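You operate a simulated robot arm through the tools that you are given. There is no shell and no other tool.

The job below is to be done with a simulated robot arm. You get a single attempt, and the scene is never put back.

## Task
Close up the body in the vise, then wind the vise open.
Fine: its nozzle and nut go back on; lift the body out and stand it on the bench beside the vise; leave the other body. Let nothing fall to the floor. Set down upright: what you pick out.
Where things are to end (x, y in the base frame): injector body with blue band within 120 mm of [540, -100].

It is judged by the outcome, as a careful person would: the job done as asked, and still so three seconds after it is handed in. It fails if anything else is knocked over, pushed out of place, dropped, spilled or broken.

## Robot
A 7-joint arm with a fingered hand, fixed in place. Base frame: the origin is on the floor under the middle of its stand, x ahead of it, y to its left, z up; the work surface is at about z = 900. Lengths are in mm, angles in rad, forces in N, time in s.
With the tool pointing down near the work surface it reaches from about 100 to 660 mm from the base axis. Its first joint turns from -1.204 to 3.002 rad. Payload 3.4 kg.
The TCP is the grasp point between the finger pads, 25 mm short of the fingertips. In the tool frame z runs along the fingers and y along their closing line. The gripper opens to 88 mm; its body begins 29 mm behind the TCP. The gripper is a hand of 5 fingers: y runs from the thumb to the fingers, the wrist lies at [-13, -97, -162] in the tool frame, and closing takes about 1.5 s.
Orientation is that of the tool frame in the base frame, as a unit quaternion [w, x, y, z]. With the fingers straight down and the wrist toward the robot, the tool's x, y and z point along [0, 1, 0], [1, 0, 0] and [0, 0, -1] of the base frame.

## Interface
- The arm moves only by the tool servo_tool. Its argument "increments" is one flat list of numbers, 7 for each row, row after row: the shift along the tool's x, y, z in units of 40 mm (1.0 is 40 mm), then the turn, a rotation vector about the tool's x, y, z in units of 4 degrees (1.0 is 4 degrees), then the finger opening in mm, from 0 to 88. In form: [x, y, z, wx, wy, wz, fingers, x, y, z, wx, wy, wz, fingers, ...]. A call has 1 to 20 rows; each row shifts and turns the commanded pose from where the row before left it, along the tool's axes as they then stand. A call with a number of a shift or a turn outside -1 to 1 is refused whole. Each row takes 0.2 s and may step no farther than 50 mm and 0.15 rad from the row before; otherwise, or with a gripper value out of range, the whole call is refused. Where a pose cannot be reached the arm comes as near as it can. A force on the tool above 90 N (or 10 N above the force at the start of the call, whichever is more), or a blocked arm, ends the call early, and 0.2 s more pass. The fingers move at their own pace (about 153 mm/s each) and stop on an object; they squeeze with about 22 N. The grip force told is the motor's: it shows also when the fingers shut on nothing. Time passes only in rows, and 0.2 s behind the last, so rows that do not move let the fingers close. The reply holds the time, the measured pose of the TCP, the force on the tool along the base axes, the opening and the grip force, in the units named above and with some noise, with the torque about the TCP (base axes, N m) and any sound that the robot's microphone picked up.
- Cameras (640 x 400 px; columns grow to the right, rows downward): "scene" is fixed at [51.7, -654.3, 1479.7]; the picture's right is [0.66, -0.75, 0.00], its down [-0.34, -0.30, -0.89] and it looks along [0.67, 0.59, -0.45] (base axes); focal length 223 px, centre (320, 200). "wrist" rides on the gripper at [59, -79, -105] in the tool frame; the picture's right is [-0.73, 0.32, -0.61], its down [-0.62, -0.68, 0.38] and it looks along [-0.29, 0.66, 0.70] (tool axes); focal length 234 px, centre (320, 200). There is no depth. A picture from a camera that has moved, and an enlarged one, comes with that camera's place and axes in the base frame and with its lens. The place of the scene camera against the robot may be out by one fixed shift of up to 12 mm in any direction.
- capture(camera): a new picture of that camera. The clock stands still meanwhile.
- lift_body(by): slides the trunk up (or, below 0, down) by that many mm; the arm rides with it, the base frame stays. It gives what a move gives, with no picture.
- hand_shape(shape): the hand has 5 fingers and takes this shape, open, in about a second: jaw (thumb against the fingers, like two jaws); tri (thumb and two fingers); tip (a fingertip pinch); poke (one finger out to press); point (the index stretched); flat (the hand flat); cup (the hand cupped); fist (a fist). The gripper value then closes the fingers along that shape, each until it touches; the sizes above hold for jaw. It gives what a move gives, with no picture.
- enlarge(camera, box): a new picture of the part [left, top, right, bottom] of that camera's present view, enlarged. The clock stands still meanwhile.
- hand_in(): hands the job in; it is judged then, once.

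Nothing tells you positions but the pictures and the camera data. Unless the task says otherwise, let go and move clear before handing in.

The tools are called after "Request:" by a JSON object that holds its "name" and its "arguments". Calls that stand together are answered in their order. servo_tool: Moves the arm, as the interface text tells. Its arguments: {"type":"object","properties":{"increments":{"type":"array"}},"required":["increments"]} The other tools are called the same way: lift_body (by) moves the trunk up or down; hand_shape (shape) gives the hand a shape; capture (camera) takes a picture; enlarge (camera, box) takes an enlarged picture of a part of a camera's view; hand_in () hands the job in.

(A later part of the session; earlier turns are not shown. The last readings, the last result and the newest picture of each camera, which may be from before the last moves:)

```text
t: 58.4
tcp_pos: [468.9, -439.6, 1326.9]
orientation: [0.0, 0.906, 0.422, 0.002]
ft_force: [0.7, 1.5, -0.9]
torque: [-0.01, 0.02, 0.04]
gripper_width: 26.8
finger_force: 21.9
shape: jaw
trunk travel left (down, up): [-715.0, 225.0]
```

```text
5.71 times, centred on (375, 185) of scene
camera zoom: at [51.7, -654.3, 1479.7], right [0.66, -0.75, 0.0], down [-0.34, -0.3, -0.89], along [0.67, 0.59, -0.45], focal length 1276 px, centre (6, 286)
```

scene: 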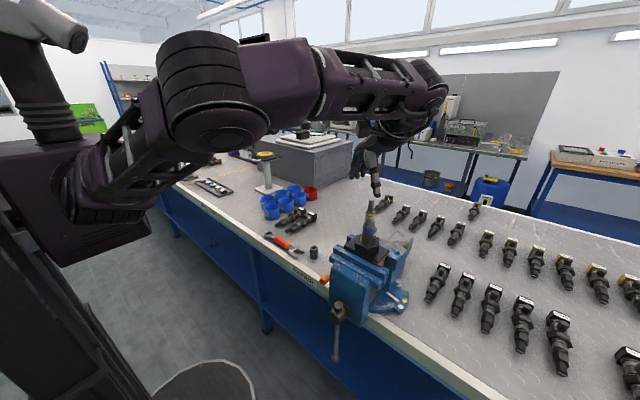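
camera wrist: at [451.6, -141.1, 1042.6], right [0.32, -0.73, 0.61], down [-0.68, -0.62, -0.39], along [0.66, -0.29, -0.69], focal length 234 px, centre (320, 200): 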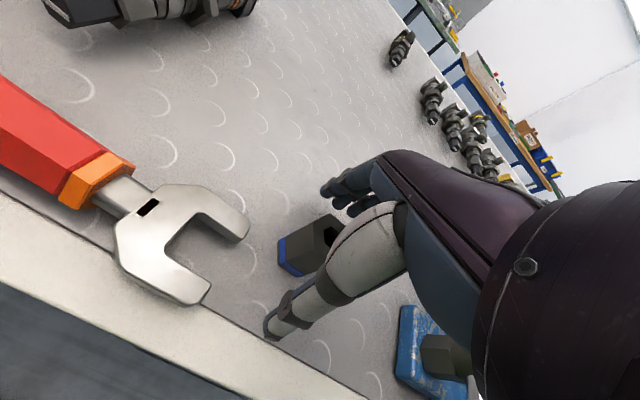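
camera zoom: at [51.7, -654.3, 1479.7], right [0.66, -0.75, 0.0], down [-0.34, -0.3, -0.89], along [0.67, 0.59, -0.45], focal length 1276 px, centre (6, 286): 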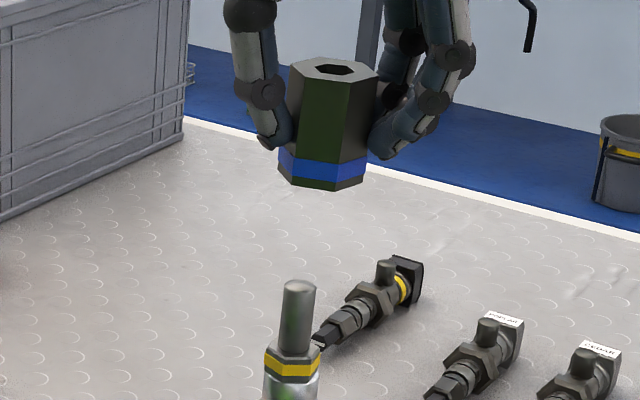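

Request:
{"name": "enlarge", "arguments": {"camera": "wrist", "box": [225, 240, 315, 310]}}

Request:
{"name": "enlarge", "arguments": {"camera": "wrist", "box": [270, 190, 350, 260]}}

Request:
{"name": "enlarge", "arguments": {"camera": "scene", "box": [355, 155, 395, 215]}}

```text
5.71 times, centred on (270, 275) of wrist
camera zoom: at [447.0, -345.3, 1432.2], right [-0.22, -0.76, 0.61], down [-0.92, -0.04, -0.39], along [0.32, -0.64, -0.7], focal length 1338 px, centre (606, -229)
```

zoom: 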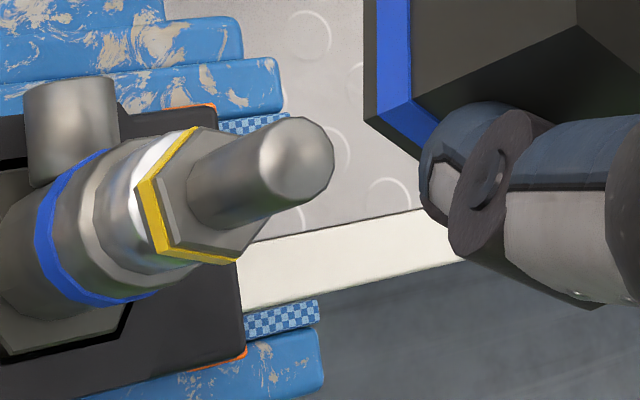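

```text
5.71 times, centred on (310, 225) of wrist
camera zoom: at [447.0, -345.3, 1432.2], right [-0.22, -0.76, 0.61], down [-0.92, -0.04, -0.39], along [0.32, -0.64, -0.7], focal length 1338 px, centre (377, 57)
```

zoom: 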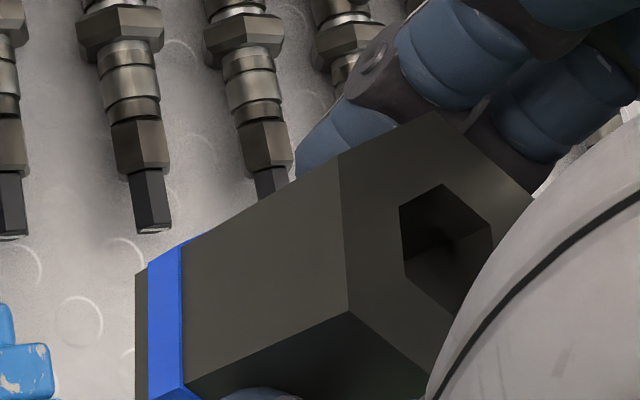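

```text
6.67 times, centred on (375, 185) of scene
camera zoom: at [51.7, -654.3, 1479.7], right [0.66, -0.75, 0.0], down [-0.34, -0.3, -0.89], along [0.67, 0.59, -0.45], focal length 1489 px, centre (-47, 300)
```

zoom: 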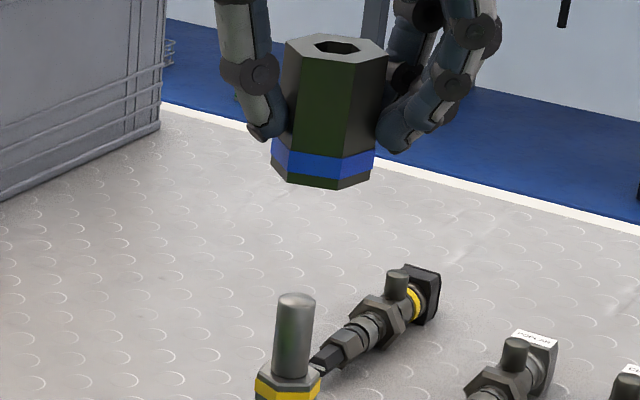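

Relative to the pin the nut is about 4–5 mm off (mostly in +x). Correct this, lower to a small gap and compare again.

Request:
{"name": "servo_tool", "arguments": {"increments": [-0.044, -0.107, 0, 0, 0, 0, 0, 0, 0, 0.4, 0, 0, 0, 0, 0, 0, 0.4, 0, 0, 0, 0]}}

Request:
{"name": "enlarge", "arguments": {"camera": "wrist", "box": [250, 200, 340, 280]}}

Request:
{"name": "enlarge", "arguments": {"camera": "scene", "box": [355, 165, 395, 215]}}

```text
t: 59.2
tcp_pos: [464.6, -439.0, 1293.6]
orientation: [0.0, 0.906, 0.422, 0.002]
ft_force: [0.3, -0.3, -0.8]
torque: [0.0, 0.01, 0.02]
gripper_width: 26.8
finger_force: 22.2
shape: jaw
trunk travel left (down, up): [-715.0, 225.0]
```

```text
5.00 times, centred on (295, 240) of wrist
camera zoom: at [442.9, -343.9, 1400.1], right [-0.22, -0.77, 0.6], down [-0.92, -0.04, -0.39], along [0.32, -0.64, -0.7], focal length 1171 px, centre (445, 0)
```

zoom: 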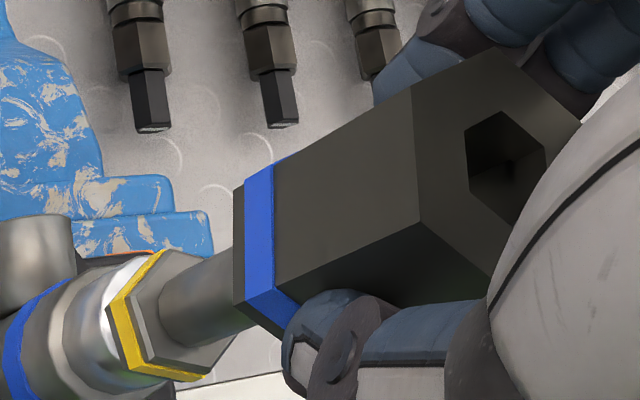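

```text
8.00 times, centred on (375, 190) of scene
camera zoom: at [51.7, -654.3, 1479.7], right [0.66, -0.75, 0.0], down [-0.34, -0.3, -0.89], along [0.67, 0.59, -0.45], focal length 1787 px, centre (-120, 280)
```

zoom: 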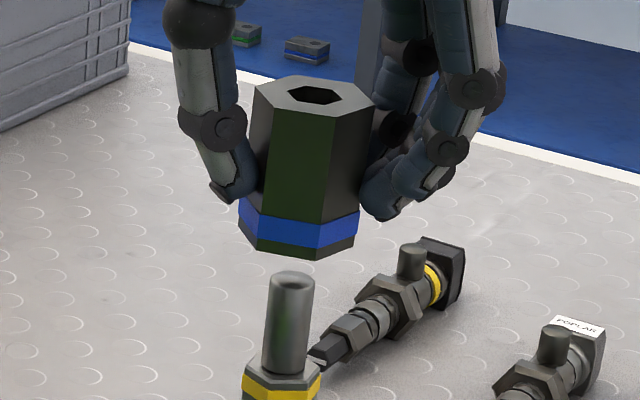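

Now both views show the nut within half a millimetre of the pin axis. Lower it slowly over the pin.

Request:
{"name": "servo_tool", "arguments": {"increments": [0, 0, 0.1, 0, 0, 0, 0, 0, 0, 0.1, 0, 0, 0, 0, 0, 0, 0.1, 0, 0, 0, 0, 0, 0, 0.1, 0, 0, 0, 0]}}

Request:
{"name": "enlarge", "arguments": {"camera": "wrist", "box": [250, 200, 340, 280]}}

Request:
{"name": "enlarge", "arguments": {"camera": "scene", "box": [355, 170, 395, 220]}}

```text
t: 60.2
tcp_pos: [465.9, -438.0, 1278.3]
orientation: [0.001, 0.907, 0.422, 0.001]
ft_force: [-0.1, 0.2, -0.2]
torque: [-0.03, 0.02, 0.0]
gripper_width: 27.1
finger_force: 22.2
shape: jaw
trunk travel left (down, up): [-715.0, 225.0]
```

```text
5.00 times, centred on (295, 240) of wrist
camera zoom: at [442.7, -343.9, 1384.1], right [-0.22, -0.76, 0.61], down [-0.92, -0.04, -0.39], along [0.32, -0.64, -0.7], focal length 1171 px, centre (445, 0)
```

zoom: 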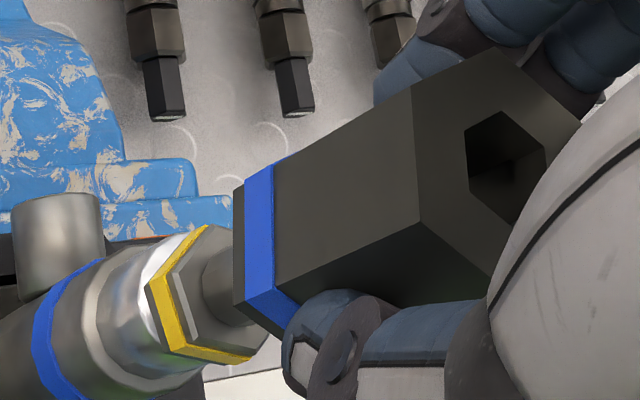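

```text
8.00 times, centred on (375, 195) of scene
camera zoom: at [51.7, -654.3, 1479.7], right [0.66, -0.75, 0.0], down [-0.34, -0.3, -0.89], along [0.67, 0.59, -0.45], focal length 1787 px, centre (-120, 240)
```

zoom: 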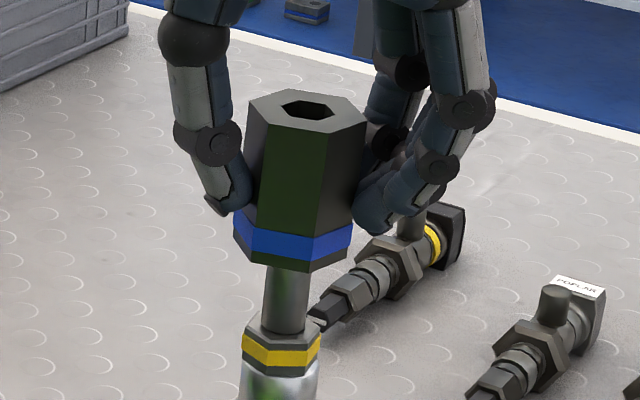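

Request:
{"name": "servo_tool", "arguments": {"increments": [0, 0, 0.1, 0, 0, 0, 0, 0, 0, 0.1, 0, 0, 0, 0, 0, 0, 0.1, 0, 0, 0, 0, 0, 0, 0.1, 0, 0, 0, 0, 0, 0, 0.1, 0, 0, 0, 0]}}

Request:
{"name": "enlarge", "arguments": {"camera": "wrist", "box": [250, 200, 340, 280]}}

Request:
{"name": "enlarge", "arguments": {"camera": "scene", "box": [350, 175, 400, 235]}}

```text
t: 61.4
tcp_pos: [466.4, -439.4, 1259.5]
orientation: [0.001, 0.906, 0.422, 0.002]
ft_force: [0.8, -0.3, 0.2]
torque: [-0.01, 0.01, -0.02]
gripper_width: 27.0
finger_force: 22.3
shape: jaw
trunk travel left (down, up): [-715.0, 225.0]
```

```text
5.00 times, centred on (295, 240) of wrist
camera zoom: at [442.7, -343.9, 1364.3], right [-0.22, -0.76, 0.61], down [-0.92, -0.04, -0.39], along [0.32, -0.64, -0.7], focal length 1171 px, centre (445, 0)
```

zoom: 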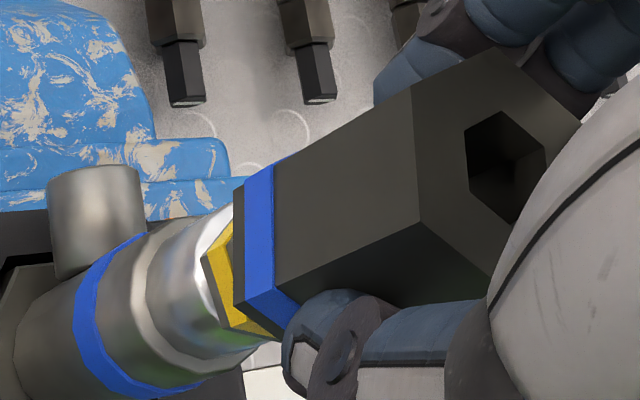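

```text
6.67 times, centred on (375, 205) of scene
camera zoom: at [51.7, -654.3, 1479.7], right [0.66, -0.75, 0.0], down [-0.34, -0.3, -0.89], along [0.67, 0.59, -0.45], focal length 1489 px, centre (-47, 167)
```

zoom: 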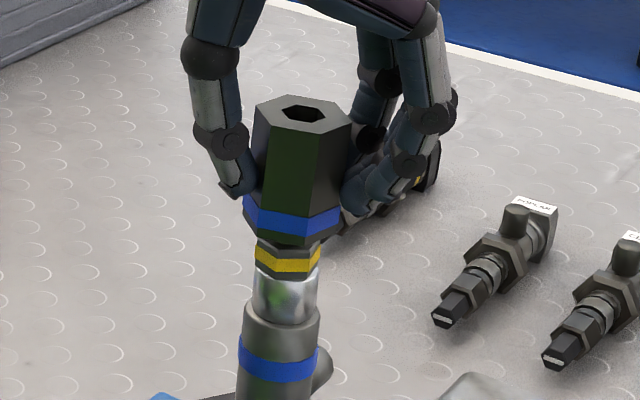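

Request:
{"name": "servo_tool", "arguments": {"increments": [0, 0, 0.05, 0, 0, 0, 0, 0, 0, 0.05, 0, 0, 0, 0, 0, 0, 0.05, 0, 0, 0, 0, 0, 0, 0.05, 0, 0, 0, 0, 0, 0, 0.05, 0, 0, 0, 0]}}

Request:
{"name": "enlarge", "arguments": {"camera": "wrist", "box": [250, 200, 340, 280]}}

Request:
{"name": "enlarge", "arguments": {"camera": "scene", "box": [350, 180, 400, 235]}}

```text
t: 62.6
tcp_pos: [465.0, -439.3, 1249.2]
orientation: [0.0, 0.906, 0.422, 0.002]
ft_force: [0.4, 0.0, -0.8]
torque: [0.0, -0.04, -0.02]
gripper_width: 26.7
finger_force: 21.8
shape: jaw
trunk travel left (down, up): [-715.0, 225.0]
```

```text
5.00 times, centred on (295, 240) of wrist
camera zoom: at [442.7, -343.9, 1354.0], right [-0.22, -0.76, 0.61], down [-0.92, -0.04, -0.39], along [0.32, -0.64, -0.7], focal length 1171 px, centre (445, 0)
```

zoom: 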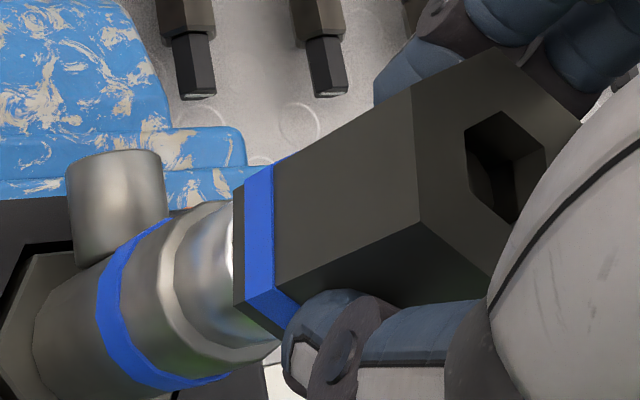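

```text
7.27 times, centred on (375, 208) of scene
camera zoom: at [51.7, -654.3, 1479.7], right [0.66, -0.75, 0.0], down [-0.34, -0.3, -0.89], along [0.67, 0.59, -0.45], focal length 1624 px, centre (-80, 146)
```

zoom: 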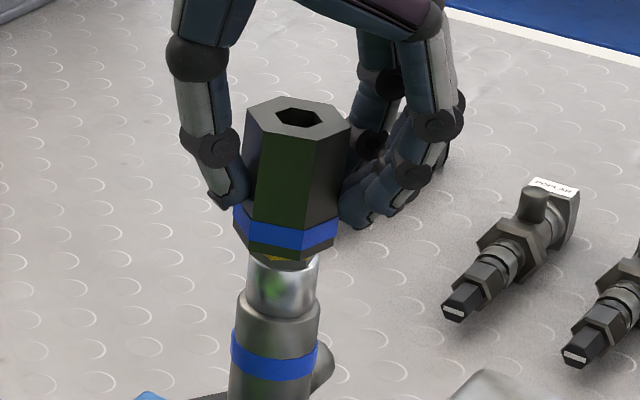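

The nut is sliding over the nozzle freely. Continue in 1–2 mm steps until it meets the thread.

Request:
{"name": "servo_tool", "arguments": {"increments": [0, 0, 0.05, 0, 0, 0, 0, 0, 0, 0.05, 0, 0, 0, 0, 0, 0, 0.04, 0, 0, 0, 0]}}

Request:
{"name": "enlarge", "arguments": {"camera": "scene", "box": [350, 180, 400, 235]}}

```text
t: 63.4
tcp_pos: [465.4, -439.2, 1242.9]
orientation: [0.0, 0.907, 0.422, 0.001]
ft_force: [-0.4, 1.0, -0.2]
torque: [0.0, -0.01, 0.04]
gripper_width: 27.1
finger_force: 21.9
shape: jaw
trunk travel left (down, up): [-715.0, 225.0]
```

```text
7.27 times, centred on (375, 208) of scene
camera zoom: at [51.7, -654.3, 1479.7], right [0.66, -0.75, 0.0], down [-0.34, -0.3, -0.89], along [0.67, 0.59, -0.45], focal length 1624 px, centre (-80, 146)
```

zoom: 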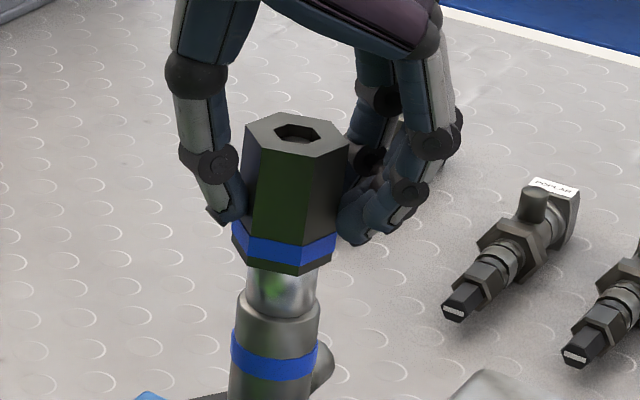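

Request:
{"name": "servo_tool", "arguments": {"increments": [0, 0, 0.03, 0, 0, 0, 0, 0, 0, 0.03, 0, 0, 0, 0, 0, 0, 0.03, 0, 0, 0, 0]}}

Request:
{"name": "enlarge", "arguments": {"camera": "scene", "box": [350, 180, 400, 235]}}

Request:
{"name": "enlarge", "arguments": {"camera": "wrist", "box": [250, 190, 350, 280]}}

```text
t: 64.2
tcp_pos: [465.5, -438.0, 1240.7]
orientation: [0.001, 0.906, 0.423, 0.002]
ft_force: [0.4, -0.8, 3.7]
torque: [-0.07, -0.04, 0.0]
gripper_width: 27.1
finger_force: 22.3
shape: jaw
trunk travel left (down, up): [-715.0, 225.0]
```

```text
7.27 times, centred on (375, 208) of scene
camera zoom: at [51.7, -654.3, 1479.7], right [0.66, -0.75, 0.0], down [-0.34, -0.3, -0.89], along [0.67, 0.59, -0.45], focal length 1624 px, centre (-80, 146)
```

zoom: 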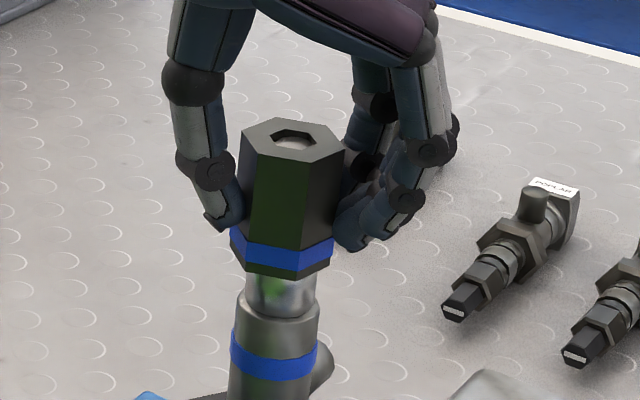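

```text
4.44 times, centred on (300, 235) of wrist
camera zoom: at [442.1, -343.3, 1346.0], right [-0.22, -0.76, 0.61], down [-0.92, -0.04, -0.39], along [0.32, -0.64, -0.69], focal length 1041 px, centre (409, 44)
```

zoom: 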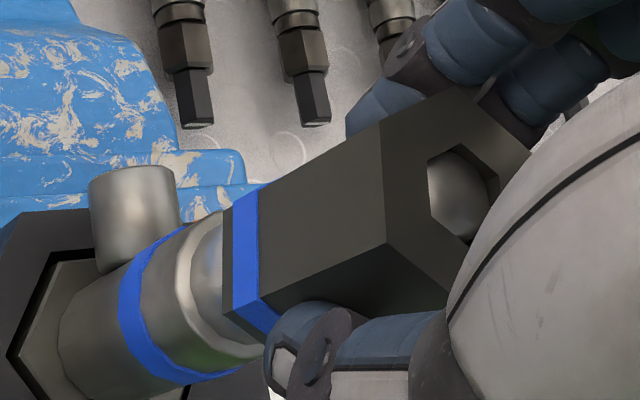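

Contact of about 4 N as the nut reaches the thread, with the pin showing in its hole. Start turning clockwise, watching force and torque.

Request:
{"name": "servo_tool", "arguments": {"increments": [0, 0, 0.01, 0, 0, 1, 0, 0, 0, 0.005, 0, 0, 1, 0, 0, 0, 0.005, 0, 0, 1, 0, 0, 0, 0.005, 0, 0, 1, 0]}}

Request:
{"name": "enlarge", "arguments": {"camera": "scene", "box": [350, 180, 400, 235]}}

```text
t: 65.2
tcp_pos: [465.2, -438.2, 1240.5]
orientation: [0.0, 0.956, 0.292, 0.002]
ft_force: [1.7, -0.7, 8.7]
torque: [-0.11, -0.12, 0.03]
gripper_width: 27.2
finger_force: 21.5
shape: jaw
trunk travel left (down, up): [-715.0, 225.0]
```

```text
7.27 times, centred on (375, 208) of scene
camera zoom: at [51.7, -654.3, 1479.7], right [0.66, -0.75, 0.0], down [-0.34, -0.3, -0.89], along [0.67, 0.59, -0.45], focal length 1624 px, centre (-80, 146)
```

zoom: 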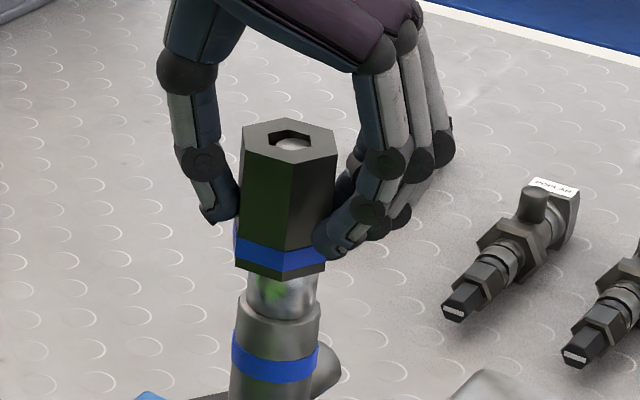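

Request:
{"name": "servo_tool", "arguments": {"increments": [0, 0, 0, 0, 0, 1, 0, 0, 0, 0, 0, 0, 1, 0, 0, 0, 0, 0, 0, 1, 0, 0, 0, 0, 0, 0, 1, 0]}}

Request:
{"name": "servo_tool", "arguments": {"increments": [0, 0, 0, 0, 0, 1, 0, 0, 0, 0, 0, 0, 1, 0, 0, 0, 0, 0, 0, 1, 0]}}

Request:
{"name": "enlarge", "arguments": {"camera": "scene", "box": [350, 180, 400, 235]}}

Request:
{"name": "enlarge", "arguments": {"camera": "wrist", "box": [250, 190, 350, 280]}}

```text
t: 66.2
tcp_pos: [465.9, -437.6, 1239.7]
orientation: [0.001, 0.988, 0.157, 0.002]
ft_force: [1.2, 0.9, 8.2]
torque: [-0.16, -0.1, 0.05]
gripper_width: 27.3
finger_force: 21.9
shape: jaw
trunk travel left (down, up): [-715.0, 225.0]
```

```text
t: 67.0
tcp_pos: [465.9, -437.6, 1239.3]
orientation: [0.0, 0.999, 0.052, 0.002]
ft_force: [0.2, 0.4, 2.4]
torque: [0.01, -0.05, 0.02]
gripper_width: 27.2
finger_force: 21.9
shape: jaw
trunk travel left (down, up): [-715.0, 225.0]
```

```text
7.27 times, centred on (375, 208) of scene
camera zoom: at [51.7, -654.3, 1479.7], right [0.66, -0.75, 0.0], down [-0.34, -0.3, -0.89], along [0.67, 0.59, -0.45], focal length 1624 px, centre (-80, 146)
```

zoom: 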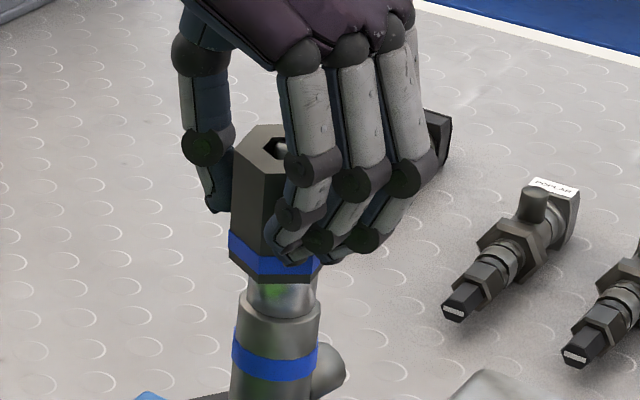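

```text
4.44 times, centred on (300, 235) of wrist
camera zoom: at [515.6, -354.0, 1344.6], right [-0.69, -0.4, 0.6], down [-0.69, 0.61, -0.38], along [-0.22, -0.68, -0.7], focal length 1041 px, centre (409, 44)
```

zoom: 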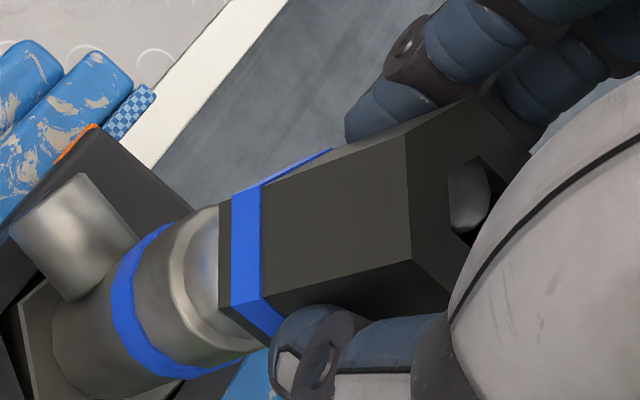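

Request:
{"name": "enlarge", "arguments": {"camera": "scene", "box": [355, 190, 390, 230]}}

Request:
{"name": "capture", "arguments": {"camera": "wrist"}}

Request:
{"name": "enlarge", "arguments": {"camera": "wrist", "box": [290, 210, 360, 270]}}

```text
10.00 times, centred on (372, 210) of scene
camera zoom: at [51.7, -654.3, 1479.7], right [0.66, -0.75, 0.0], down [-0.34, -0.3, -0.89], along [0.67, 0.59, -0.45], focal length 2233 px, centre (-205, 100)
```

zoom: 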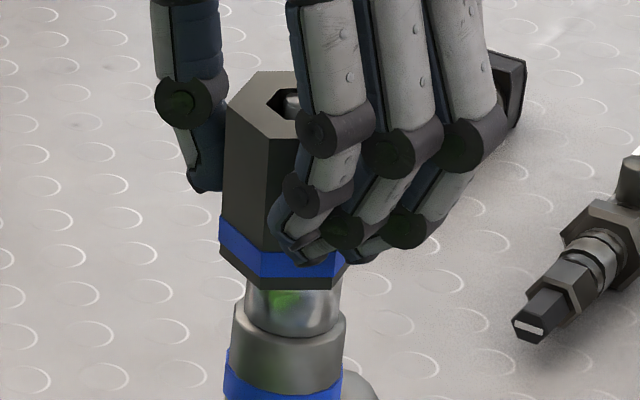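

```text
taken
camera wrist: at [515.6, -354.0, 1344.6], right [-0.69, -0.4, 0.6], down [-0.69, 0.61, -0.38], along [-0.22, -0.68, -0.7], focal length 234 px, centre (320, 200)
```

wrist: 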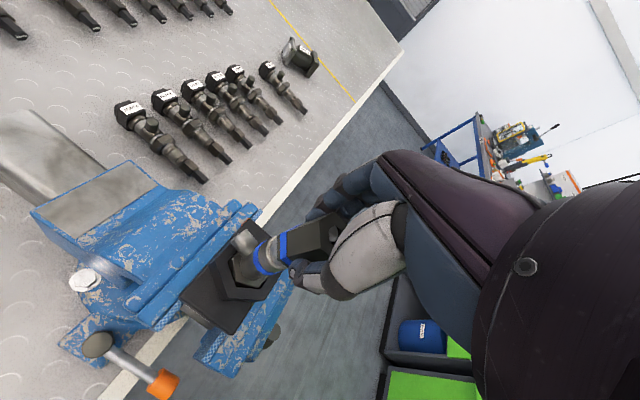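

```text
6.67 times, centred on (325, 240) of wrist
camera zoom: at [515.6, -354.0, 1344.6], right [-0.69, -0.4, 0.6], down [-0.69, 0.61, -0.38], along [-0.22, -0.68, -0.7], focal length 1561 px, centre (287, -67)
```

zoom: 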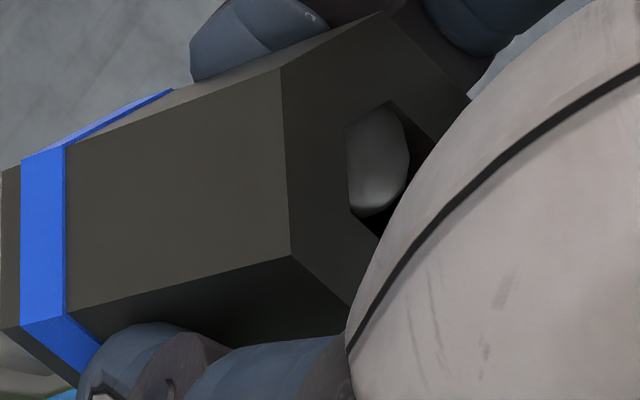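

The nut has ridden slightly off centre while turning. I'll nudge it back by under a millimetre, then open the hand and see how it sits by itself.

Request:
{"name": "servo_tool", "arguments": {"increments": [0.018, 0.017, 0, 0, 0, 0, 0, 0, 0, 0, 0, 0, 0, 0]}}

Request:
{"name": "servo_tool", "arguments": {"increments": [0, 0, 0, 0, 0, 0, 27, 0, 0, 0, 0, 0, 0, 30, 0, 0, 0, 0, 0, 0, 34, 0, 0, 0, 0, 0, 0, 40]}}

Request:
{"name": "enlarge", "arguments": {"camera": "scene", "box": [355, 190, 390, 230]}}

Request:
{"name": "enlarge", "arguments": {"camera": "wrist", "box": [270, 200, 360, 280]}}

```text
t: 67.6
tcp_pos: [465.8, -439.5, 1239.5]
orientation: [-0.001, 0.999, 0.052, 0.002]
ft_force: [0.4, -0.8, -0.6]
torque: [-0.01, -0.01, -0.01]
gripper_width: 27.0
finger_force: 22.1
shape: jaw
trunk travel left (down, up): [-715.0, 225.0]
```

```text
t: 68.6
tcp_pos: [465.5, -439.4, 1238.3]
orientation: [-0.001, 0.999, 0.052, 0.002]
ft_force: [1.9, 0.8, 0.2]
torque: [0.02, -0.03, 0.01]
gripper_width: 39.3
finger_force: 0.1
shape: jaw
trunk travel left (down, up): [-715.0, 225.0]
```

```text
10.00 times, centred on (372, 210) of scene
camera zoom: at [51.7, -654.3, 1479.7], right [0.66, -0.75, 0.0], down [-0.34, -0.3, -0.89], along [0.67, 0.59, -0.45], focal length 2233 px, centre (-205, 100)
```

zoom: 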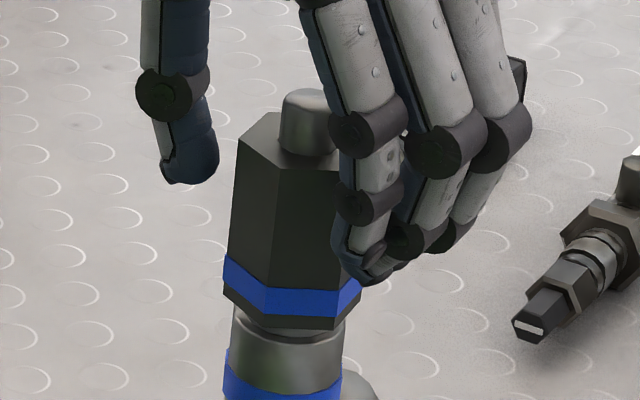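

```text
5.00 times, centred on (315, 240) of wrist
camera zoom: at [516.2, -355.5, 1344.5], right [-0.69, -0.4, 0.6], down [-0.69, 0.61, -0.38], along [-0.22, -0.68, -0.7], focal length 1171 px, centre (345, 0)
```

zoom: 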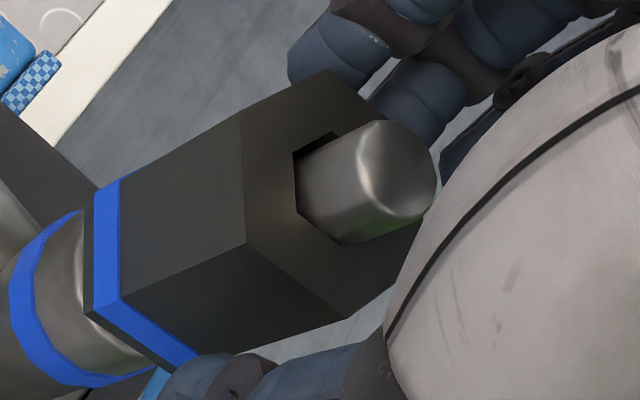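

The nut dropped down over the stub by itself once released; the pin now sticks out through it. I'll open wider, turn the hand back 120° around it, and grip it again lower to tighten.

Request:
{"name": "servo_tool", "arguments": {"increments": [0, 0, 0, 0, 0, 0, 70, 0, 0, 0, 0, 0, -1, 70, 0, 0, 0, 0, 0, -1, 70, 0, 0, 0, 0, 0, -1, 70, 0, 0, 0, 0, 0, -1, 70, 0, 0, 0, 0, 0, -1, 70, 0, 0, 0, 0, 0, -1, 70, 0, 0, 0, 0, 0, -1, 70, 0, 0, 0, 0, 0, -1, 70, 0, 0, 0, 0, 0, -1, 70, 0, 0, 0, 0, 0, -1, 70, 0, 0, 0, 0, 0, -1, 70, 0, 0, 0, 0, 0, -1, 70, 0, 0, 0, 0, 0, -1, 70, 0, 0, 0, 0, 0, -1, 70, 0, 0, 0, 0, 0, -1, 70]}}

Request:
{"name": "enlarge", "arguments": {"camera": "scene", "box": [350, 185, 395, 235]}}

Request:
{"name": "enlarge", "arguments": {"camera": "wrist", "box": [250, 190, 360, 290]}}

```text
t: 72.0
tcp_pos: [465.2, -439.5, 1239.8]
orientation: [0.001, 0.838, 0.546, 0.002]
ft_force: [0.0, -0.5, 0.6]
torque: [-0.01, 0.01, 0.02]
gripper_width: 69.4
finger_force: 0.1
shape: jaw
trunk travel left (down, up): [-715.0, 225.0]
```

```text
8.00 times, centred on (372, 210) of scene
camera zoom: at [51.7, -654.3, 1479.7], right [0.66, -0.75, 0.0], down [-0.34, -0.3, -0.89], along [0.67, 0.59, -0.45], focal length 1787 px, centre (-100, 120)
```

zoom: 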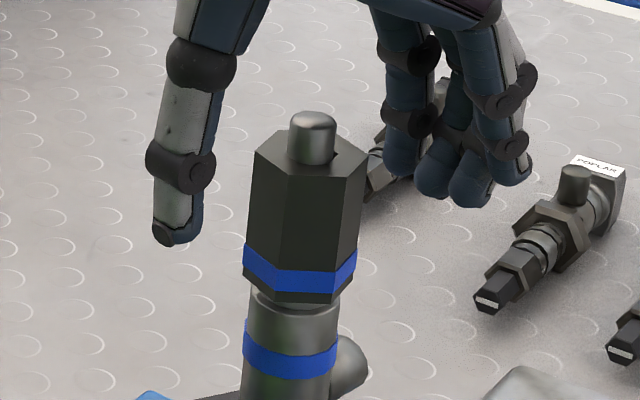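

```text
4.00 times, centred on (305, 240) of wrist
camera zoom: at [417.8, -354.6, 1344.2], right [0.0, -0.8, 0.61], down [-0.87, -0.29, -0.39], along [0.49, -0.53, -0.69], focal length 937 px, centre (380, 40)
```

zoom: 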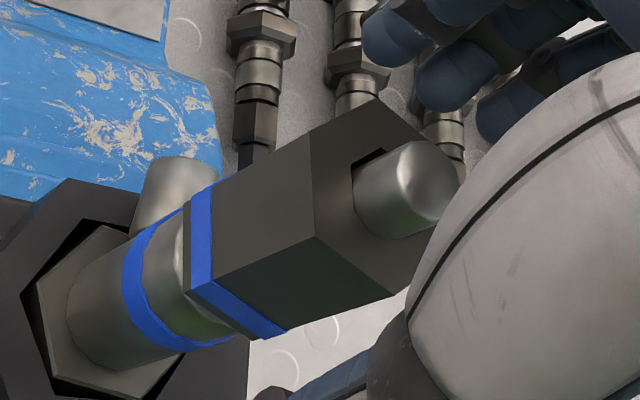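

Request:
{"name": "servo_tool", "arguments": {"increments": [0, 0, 0, 0, 0, -1, 70, 0, 0, 0, 0, 0, -1, 70, 0, 0, 0, 0, 0, -1, 70, 0, 0, 0, 0, 0, -1, 70, 0, 0, 0, 0, 0, -1, 70, 0, 0, 0, 0, 0, -1, 70, 0, 0, 0, 0, 0, -1, 70, 0, 0, 0, 0, 0, -1, 70, 0, 0, 0, 0, 0, -1, 70, 0, 0, 0, 0, 0, -1, 70, 0, 0, 0, 0, 0, -1, 70, 0, 0, 0, 0, 0, -1, 70, 0, 0, 0, 0, 0, -1, 70, 0, 0, 0, 0, 0, -1, 70, 0, 0, 0, 0, 0, -1, 70]}}

Request:
{"name": "enlarge", "arguments": {"camera": "scene", "box": [345, 175, 400, 235]}}

Request:
{"name": "enlarge", "arguments": {"camera": "wrist", "box": [250, 190, 360, 290]}}

```text
t: 75.2
tcp_pos: [466.5, -438.1, 1238.5]
orientation: [0.001, 0.453, 0.892, 0.001]
ft_force: [-1.0, -0.5, -0.8]
torque: [0.04, -0.02, 0.01]
gripper_width: 69.8
finger_force: 0.2
shape: jaw
trunk travel left (down, up): [-715.0, 225.0]
```

```text
6.67 times, centred on (372, 205) of scene
camera zoom: at [51.7, -654.3, 1479.7], right [0.66, -0.75, 0.0], down [-0.34, -0.3, -0.89], along [0.67, 0.59, -0.45], focal length 1489 px, centre (-30, 167)
```

zoom: 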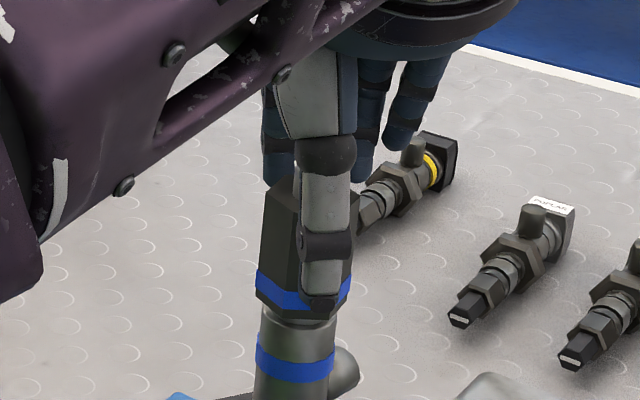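

```text
4.00 times, centred on (305, 240) of wrist
camera zoom: at [368.1, -439.2, 1343.7], right [0.69, -0.4, 0.61], down [-0.18, -0.9, -0.39], along [0.7, 0.15, -0.69], focal length 937 px, centre (380, 40)
```

zoom: 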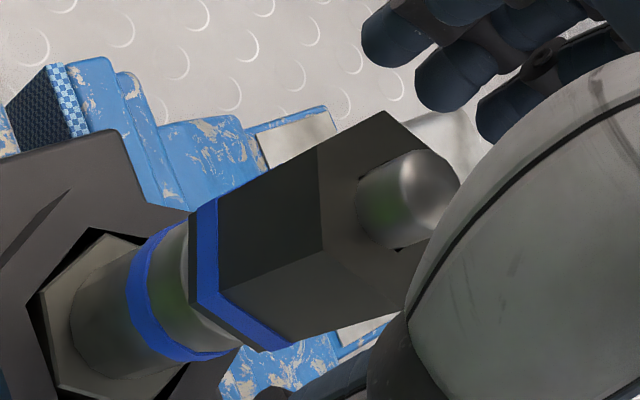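

Request:
{"name": "servo_tool", "arguments": {"increments": [0, 0, 0.125, 0, 0, 0, 70, 0, 0, 0.125, 0, 0, 0, 60, 0, 0, 0, 0, 0, 0, 45, 0, 0, 0, 0, 0, 0, 35, 0, 0, 0, 0, 0, 0, 28, 0, 0, 0, 0, 0, 0, 20, 0, 0, 0, 0, 0, 0, 0, 0, 0, 0, 0, 0, 0, 0]}}

Request:
{"name": "enlarge", "arguments": {"camera": "wrist", "box": [250, 190, 360, 290]}}

Request:
{"name": "enlarge", "arguments": {"camera": "scene", "box": [345, 175, 400, 235]}}

```text
t: 77.0
tcp_pos: [466.9, -439.1, 1230.0]
orientation: [0.0, 0.454, 0.891, 0.001]
ft_force: [0.0, -0.3, 0.2]
torque: [0.02, 0.0, 0.01]
gripper_width: 27.1
finger_force: 22.2
shape: jaw
trunk travel left (down, up): [-715.0, 225.0]
```

```text
4.00 times, centred on (305, 240) of wrist
camera zoom: at [367.7, -439.3, 1333.9], right [0.69, -0.4, 0.61], down [-0.18, -0.9, -0.39], along [0.7, 0.15, -0.69], focal length 937 px, centre (380, 40)
```

zoom: 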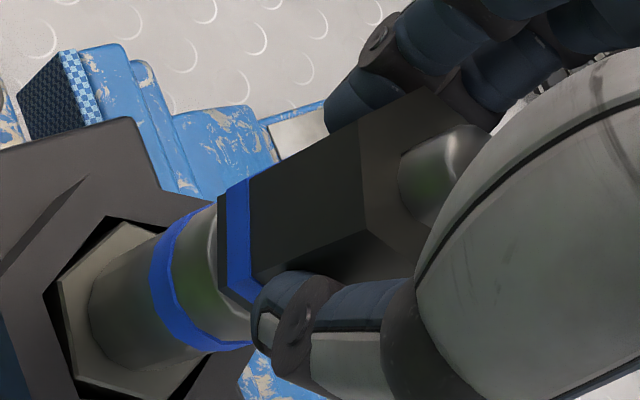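

```text
6.67 times, centred on (372, 205) of scene
camera zoom: at [51.7, -654.3, 1479.7], right [0.66, -0.75, 0.0], down [-0.34, -0.3, -0.89], along [0.67, 0.59, -0.45], focal length 1489 px, centre (-30, 167)
```

zoom: 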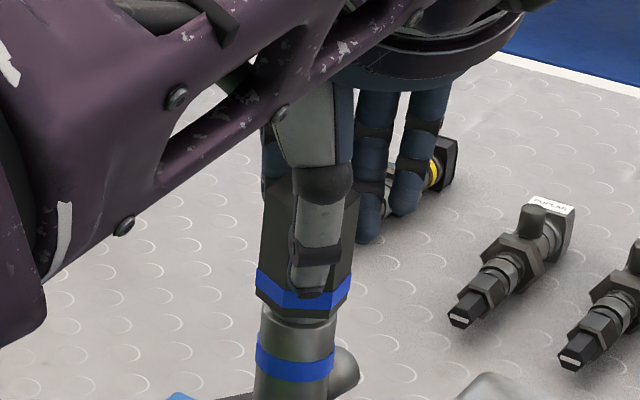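

Gripped on the flats. Turn clockwise in stages, watching torque and height.

Request:
{"name": "servo_tool", "arguments": {"increments": [0, 0, 0.01, 0, 0, 1, 0, 0, 0, 0.005, 0, 0, 1, 0, 0, 0, 0, 0, 0, 1, 0, 0, 0, 0, 0, 0, 1, 0, 0, 0, 0, 0, 0, 1, 0, 0, 0, 0, 0, 0, 1, 0, 0, 0, 0, 0, 0, 1, 0, 0, 0, 0, 0, 0, 1, 0]}}

Request:
{"name": "servo_tool", "arguments": {"increments": [0, 0, 0, 0, 0, 1, 0, 0, 0, 0, 0, 0, 1, 0, 0, 0, 0, 0, 0, 1, 0, 0, 0, 0, 0, 0, 1, 0, 0, 0, 0, 0, 0, 1, 0, 0, 0, 0, 0, 0, 1, 0, 0, 0, 0, 0, 0, 1, 0, 0, 0, 0, 0, 0, 1, 0]}}

Request:
{"name": "enlarge", "arguments": {"camera": "scene", "box": [345, 180, 400, 235]}}

Request:
{"name": "enlarge", "arguments": {"camera": "wrist", "box": [250, 190, 360, 290]}}

```text
t: 78.8
tcp_pos: [466.3, -438.8, 1228.2]
orientation: [0.0, 0.682, 0.731, 0.001]
ft_force: [0.9, 1.3, 0.7]
torque: [0.02, -0.09, 0.06]
gripper_width: 26.8
finger_force: 21.7
shape: jaw
trunk travel left (down, up): [-715.0, 225.0]
```

```text
t: 80.6
tcp_pos: [467.8, -438.9, 1228.7]
orientation: [0.0, 0.858, 0.514, 0.002]
ft_force: [3.0, 2.1, 0.3]
torque: [0.02, -0.11, 0.04]
gripper_width: 27.2
finger_force: 21.8
shape: jaw
trunk travel left (down, up): [-715.0, 225.0]
```

```text
7.27 times, centred on (372, 208) of scene
camera zoom: at [51.7, -654.3, 1479.7], right [0.66, -0.75, 0.0], down [-0.34, -0.3, -0.89], along [0.67, 0.59, -0.45], focal length 1624 px, centre (-62, 146)
```

zoom: 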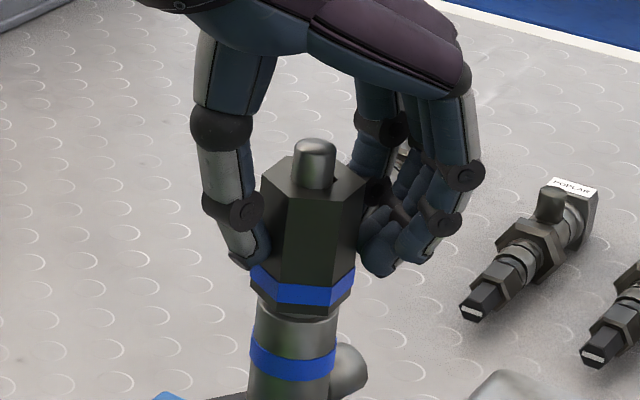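

```text
4.00 times, centred on (305, 240) of wrist
camera zoom: at [425.1, -350.3, 1333.5], right [-0.06, -0.79, 0.61], down [-0.89, -0.23, -0.39], along [0.45, -0.56, -0.7], focal length 937 px, centre (380, 40)
```

zoom: 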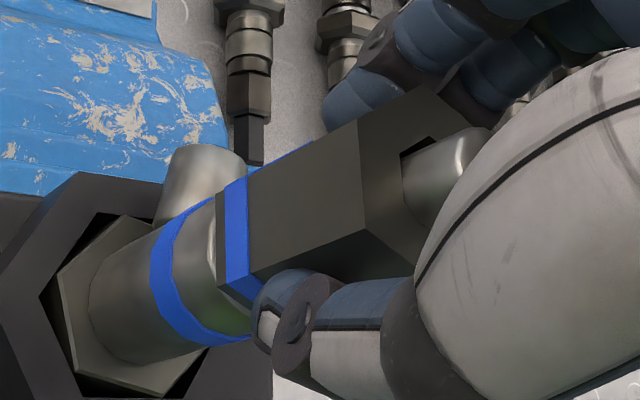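

Request:
{"name": "servo_tool", "arguments": {"increments": [0, 0, 0.01, 0, 0, 1, 0, 0, 0, 0.01, 0, 0, 1, 0, 0, 0, 0.01, 0, 0, 1, 0, 0, 0, 0.01, 0, 0, 1, 0, 0, 0, 0.01, 0, 0, 1, 0, 0, 0, 0.01, 0, 0, 1, 0, 0, 0, 0.01, 0, 0, 1, 0]}}

Request:
{"name": "servo_tool", "arguments": {"increments": [0, 0, 0.01, 0, 0, 1, 0, 0, 0, 0.01, 0, 0, 1, 0, 0, 0, 0.01, 0, 0, 1, 0, 0, 0, 0.01, 0, 0, 1, 0, 0, 0, 0.01, 0, 0, 1, 0, 0, 0, 0.01, 0, 0, 1, 0, 0, 0, 0.01, 0, 0, 1, 0]}}

Request:
{"name": "enlarge", "arguments": {"camera": "scene", "box": [345, 180, 400, 235]}}

Request:
{"name": "enlarge", "arguments": {"camera": "wrist", "box": [250, 190, 360, 290]}}

```text
t: 82.2
tcp_pos: [467.0, -437.7, 1228.0]
orientation: [0.001, 0.957, 0.292, 0.002]
ft_force: [4.9, 0.5, 6.9]
torque: [-0.07, -0.11, 0.02]
gripper_width: 27.6
finger_force: 22.1
shape: jaw
trunk travel left (down, up): [-715.0, 225.0]
```

```text
t: 83.8
tcp_pos: [466.1, -436.4, 1225.1]
orientation: [0.001, 0.999, 0.052, 0.003]
ft_force: [7.6, -0.2, 20.5]
torque: [-0.21, -0.19, 0.05]
gripper_width: 29.4
finger_force: 22.1
shape: jaw
trunk travel left (down, up): [-715.0, 225.0]
```

```text
7.27 times, centred on (372, 208) of scene
camera zoom: at [51.7, -654.3, 1479.7], right [0.66, -0.75, 0.0], down [-0.34, -0.3, -0.89], along [0.67, 0.59, -0.45], focal length 1624 px, centre (-62, 146)
```

zoom: 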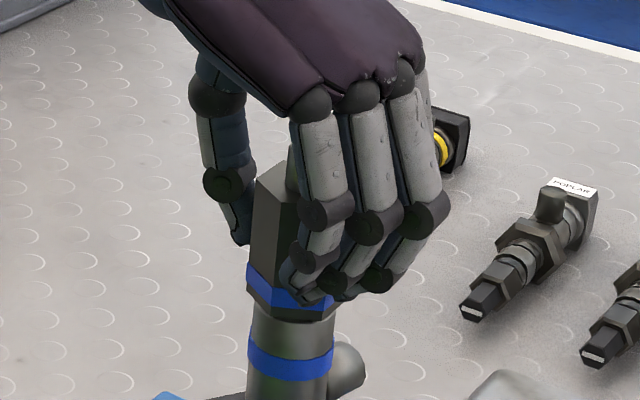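

```text
4.00 times, centred on (305, 240) of wrist
camera zoom: at [516.3, -353.1, 1329.8], right [-0.69, -0.4, 0.6], down [-0.69, 0.61, -0.39], along [-0.22, -0.68, -0.7], focal length 937 px, centre (380, 40)
```

zoom: 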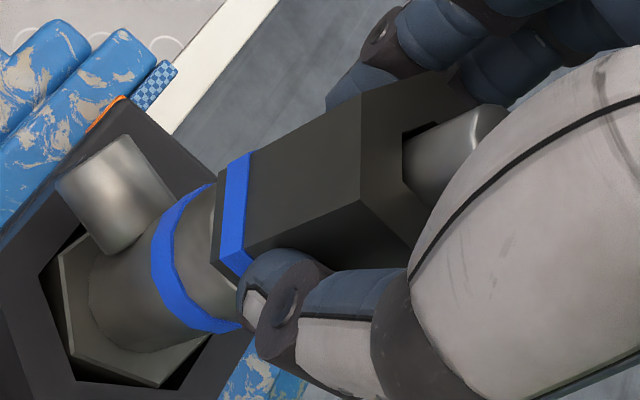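

The last part of the turn met resistance: the nut began to slip in the grip (27 → 29 mm). Ease off the downward push, release and look at how the nut sits.

Request:
{"name": "servo_tool", "arguments": {"increments": [0, 0, -0.06, 0, 0, 0, 0, 0, 0, -0.04, 0, 0, 0, 0]}}

Request:
{"name": "servo_tool", "arguments": {"increments": [0, 0, 0, 0, 0, 0, 30, 0, 0, 0, 0, 0, 0, 40, 0, 0, 0, 0, 0, 0, 60, 0, 0, 0, 0, 0, 0, 72, 0, 0, -0.25, 0, 0, 0, 72]}}

Request:
{"name": "enlarge", "arguments": {"camera": "scene", "box": [350, 190, 390, 235]}}

Request:
{"name": "enlarge", "arguments": {"camera": "wrist", "box": [240, 190, 350, 290]}}

```text
t: 84.4
tcp_pos: [466.3, -438.1, 1226.3]
orientation: [-0.001, 0.999, 0.052, 0.0]
ft_force: [5.2, 0.1, 7.1]
torque: [-0.1, -0.13, 0.01]
gripper_width: 28.5
finger_force: 22.2
shape: jaw
trunk travel left (down, up): [-715.0, 225.0]
```

```text
t: 85.6
tcp_pos: [466.3, -438.3, 1236.7]
orientation: [0.0, 0.999, 0.053, 0.002]
ft_force: [0.8, 0.0, -0.2]
torque: [0.0, -0.01, 0.01]
gripper_width: 71.4
finger_force: 0.0
shape: jaw
trunk travel left (down, up): [-715.0, 225.0]
```

```text
8.89 times, centred on (370, 212) of scene
camera zoom: at [51.7, -654.3, 1479.7], right [0.66, -0.75, 0.0], down [-0.34, -0.3, -0.89], along [0.67, 0.59, -0.45], focal length 1985 px, centre (-124, 89)
```

zoom: 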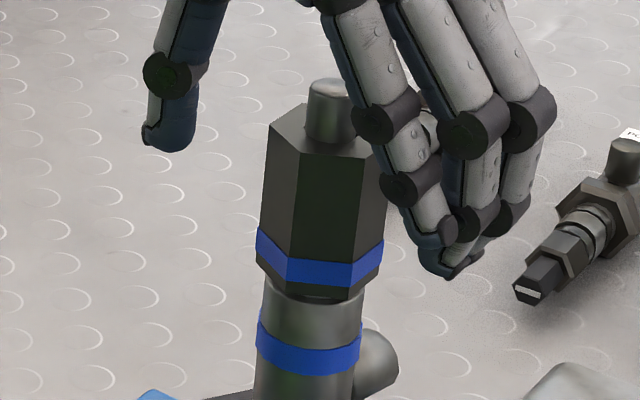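

```text
4.00 times, centred on (295, 240) of wrist
camera zoom: at [515.8, -354.8, 1342.6], right [-0.69, -0.4, 0.6], down [-0.69, 0.61, -0.39], along [-0.22, -0.68, -0.7], focal length 937 px, centre (420, 40)
```

zoom: 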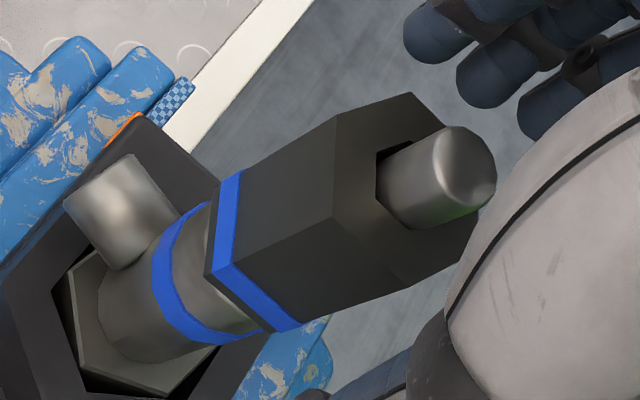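

The nut still sits properly over the nozzle and lagged about 8° in the grip. I'll go back 120° for another tightening stroke.

Request:
{"name": "servo_tool", "arguments": {"increments": [0, 0, 0, 0, 0, -1, 72, 0, 0, 0, 0, 0, -1, 72, 0, 0, 0, 0, 0, -1, 72, 0, 0, 0, 0, 0, -1, 72, 0, 0, 0, 0, 0, -1, 72, 0, 0, 0, 0, 0, -1, 72, 0, 0, 0, 0, 0, -1, 72, 0, 0, 0, 0, 0, -1, 72, 0, 0, 0, 0, 0, -1, 72, 0, 0, 0, 0, 0, -1, 72, 0, 0, 0, 0, 0, -1, 72, 0, 0, 0, 0, 0, -1, 72, 0, 0, 0, 0, 0, -1, 72, 0, 0, 0, 0, 0, -1, 72, 0, 0, 0, 0, 0, -1, 72]}}

Request:
{"name": "enlarge", "arguments": {"camera": "scene", "box": [350, 190, 390, 235]}}

Request:
{"name": "servo_tool", "arguments": {"increments": [0, 0, 0, 0, 0, -1, 72, 0, 0, 0, 0, 0, -1, 72, 0, 0, 0, 0, 0, -1, 72, 0, 0, 0, 0, 0, -1, 72, 0, 0, 0, 0, 0, -1, 72, 0, 0, 0, 0, 0, -1, 72, 0, 0, 0, 0, 0, -1, 72, 0, 0, 0, 0, 0, -1, 72, 0, 0, 0, 0, 0, -1, 72, 0, 0, 0, 0, 0, -1, 72, 0, 0, 0, 0, 0, -1, 72, 0, 0, 0, 0, 0, -1, 72, 0, 0, 0, 0, 0, -1, 72, 0, 0, 0, 0, 0, -1, 72, 0, 0, 0, 0, 0, -1, 72, 0, 0, 0, 0, 0, -1, 72, 0, 0, 0, 0, 0, -1, 72]}}

Request:
{"name": "enlarge", "arguments": {"camera": "wrist", "box": [240, 190, 350, 290]}}

```text
t: 88.8
tcp_pos: [466.6, -439.2, 1236.2]
orientation: [-0.001, 0.838, 0.546, 0.002]
ft_force: [0.3, 0.4, 1.0]
torque: [0.02, 0.0, -0.01]
gripper_width: 71.5
finger_force: 0.0
shape: jaw
trunk travel left (down, up): [-715.0, 225.0]
```

```text
8.89 times, centred on (370, 212) of scene
camera zoom: at [51.7, -654.3, 1479.7], right [0.66, -0.75, 0.0], down [-0.34, -0.3, -0.89], along [0.67, 0.59, -0.45], focal length 1985 px, centre (-124, 89)
```

zoom: 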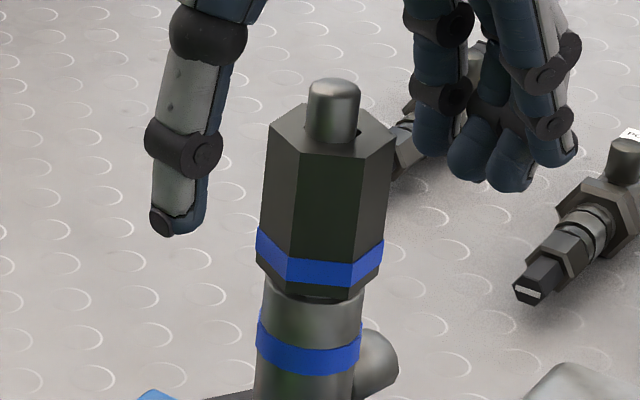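

```text
t: 92.4
tcp_pos: [466.9, -438.1, 1237.3]
orientation: [0.002, 0.39, 0.921, 0.001]
ft_force: [-0.2, 0.2, 0.7]
torque: [-0.01, -0.03, 0.0]
gripper_width: 71.8
finger_force: 0.0
shape: jaw
trunk travel left (down, up): [-715.0, 225.0]
```

```text
4.00 times, centred on (295, 240) of wrist
camera zoom: at [368.8, -452.7, 1341.8], right [0.73, -0.3, 0.61], down [-0.05, -0.92, -0.38], along [0.68, 0.25, -0.69], focal length 937 px, centre (420, 40)
```

zoom: 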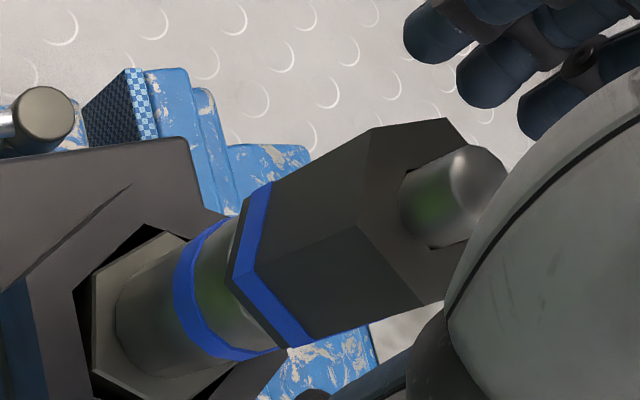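

Request:
{"name": "servo_tool", "arguments": {"increments": [0, 0, 0, 0, 0, 1, 72, 0, 0, 0, 0, 0, 1, 72, 0, 0, 0, 0, 0, 1, 72, 0, 0, 0, 0, 0, 1, 72, 0, 0, 0.22, 0, 0, 0, 60]}}

Request:
{"name": "enlarge", "arguments": {"camera": "wrist", "box": [240, 190, 350, 290]}}

```text
t: 93.6
tcp_pos: [466.6, -439.9, 1228.2]
orientation: [0.001, 0.515, 0.857, 0.002]
ft_force: [-0.3, 0.0, 0.3]
torque: [-0.02, -0.02, 0.01]
gripper_width: 60.3
finger_force: 0.0
shape: jaw
trunk travel left (down, up): [-715.0, 225.0]
```

```text
4.00 times, centred on (295, 240) of wrist
camera zoom: at [369.1, -425.5, 1332.5], right [0.62, -0.49, 0.61], down [-0.31, -0.87, -0.39], along [0.72, 0.05, -0.69], focal length 937 px, centre (420, 40)
```

zoom: 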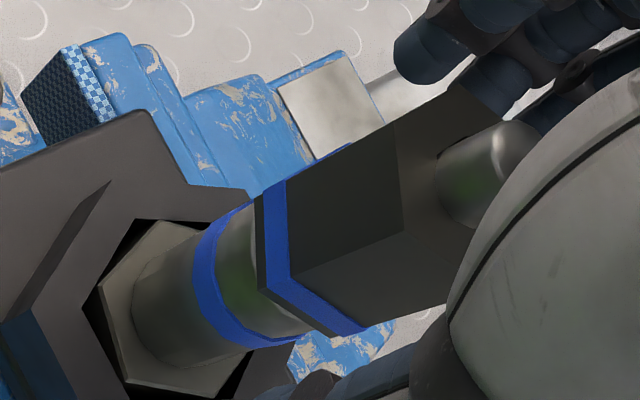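

Request:
{"name": "servo_tool", "arguments": {"increments": [0, 0, 0, 0, 0, 0, 45, 0, 0, 0, 0, 0, 0, 35, 0, 0, 0, 0, 0, 0, 28, 0, 0, 0, 0, 0, 0, 20, 0, 0, 0, 0, 0, 0, 0, 0, 0, 0, 0, 0, 0, 0]}}

Request:
{"name": "servo_tool", "arguments": {"increments": [0, 0, -0.03, 0, 0, 0, 0, 0, 0, -0.03, 0, 0, 0, 0]}}

Request:
{"name": "enlarge", "arguments": {"camera": "scene", "box": [350, 190, 390, 235]}}

```text
t: 95.0
tcp_pos: [466.1, -438.7, 1229.3]
orientation: [0.001, 0.515, 0.857, 0.001]
ft_force: [0.1, 1.3, -0.6]
torque: [0.02, 0.03, 0.0]
gripper_width: 27.2
finger_force: 21.8
shape: jaw
trunk travel left (down, up): [-715.0, 225.0]
```

```text
t: 95.6
tcp_pos: [466.8, -439.5, 1230.1]
orientation: [0.001, 0.515, 0.857, 0.002]
ft_force: [0.4, 0.0, -3.2]
torque: [0.05, 0.02, 0.01]
gripper_width: 27.3
finger_force: 22.0
shape: jaw
trunk travel left (down, up): [-715.0, 225.0]
```

```text
8.89 times, centred on (370, 212) of scene
camera zoom: at [51.7, -654.3, 1479.7], right [0.66, -0.75, 0.0], down [-0.34, -0.3, -0.89], along [0.67, 0.59, -0.45], focal length 1985 px, centre (-124, 89)
```

zoom: 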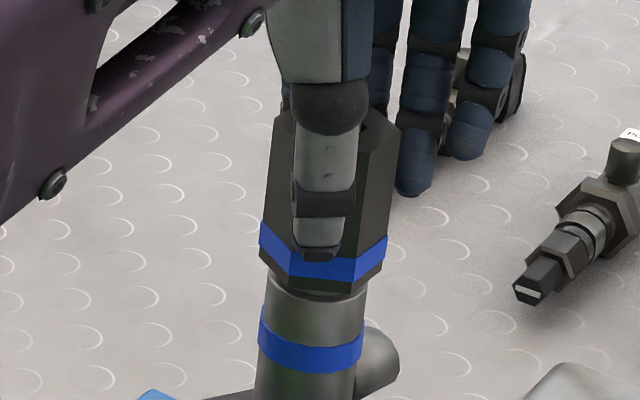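

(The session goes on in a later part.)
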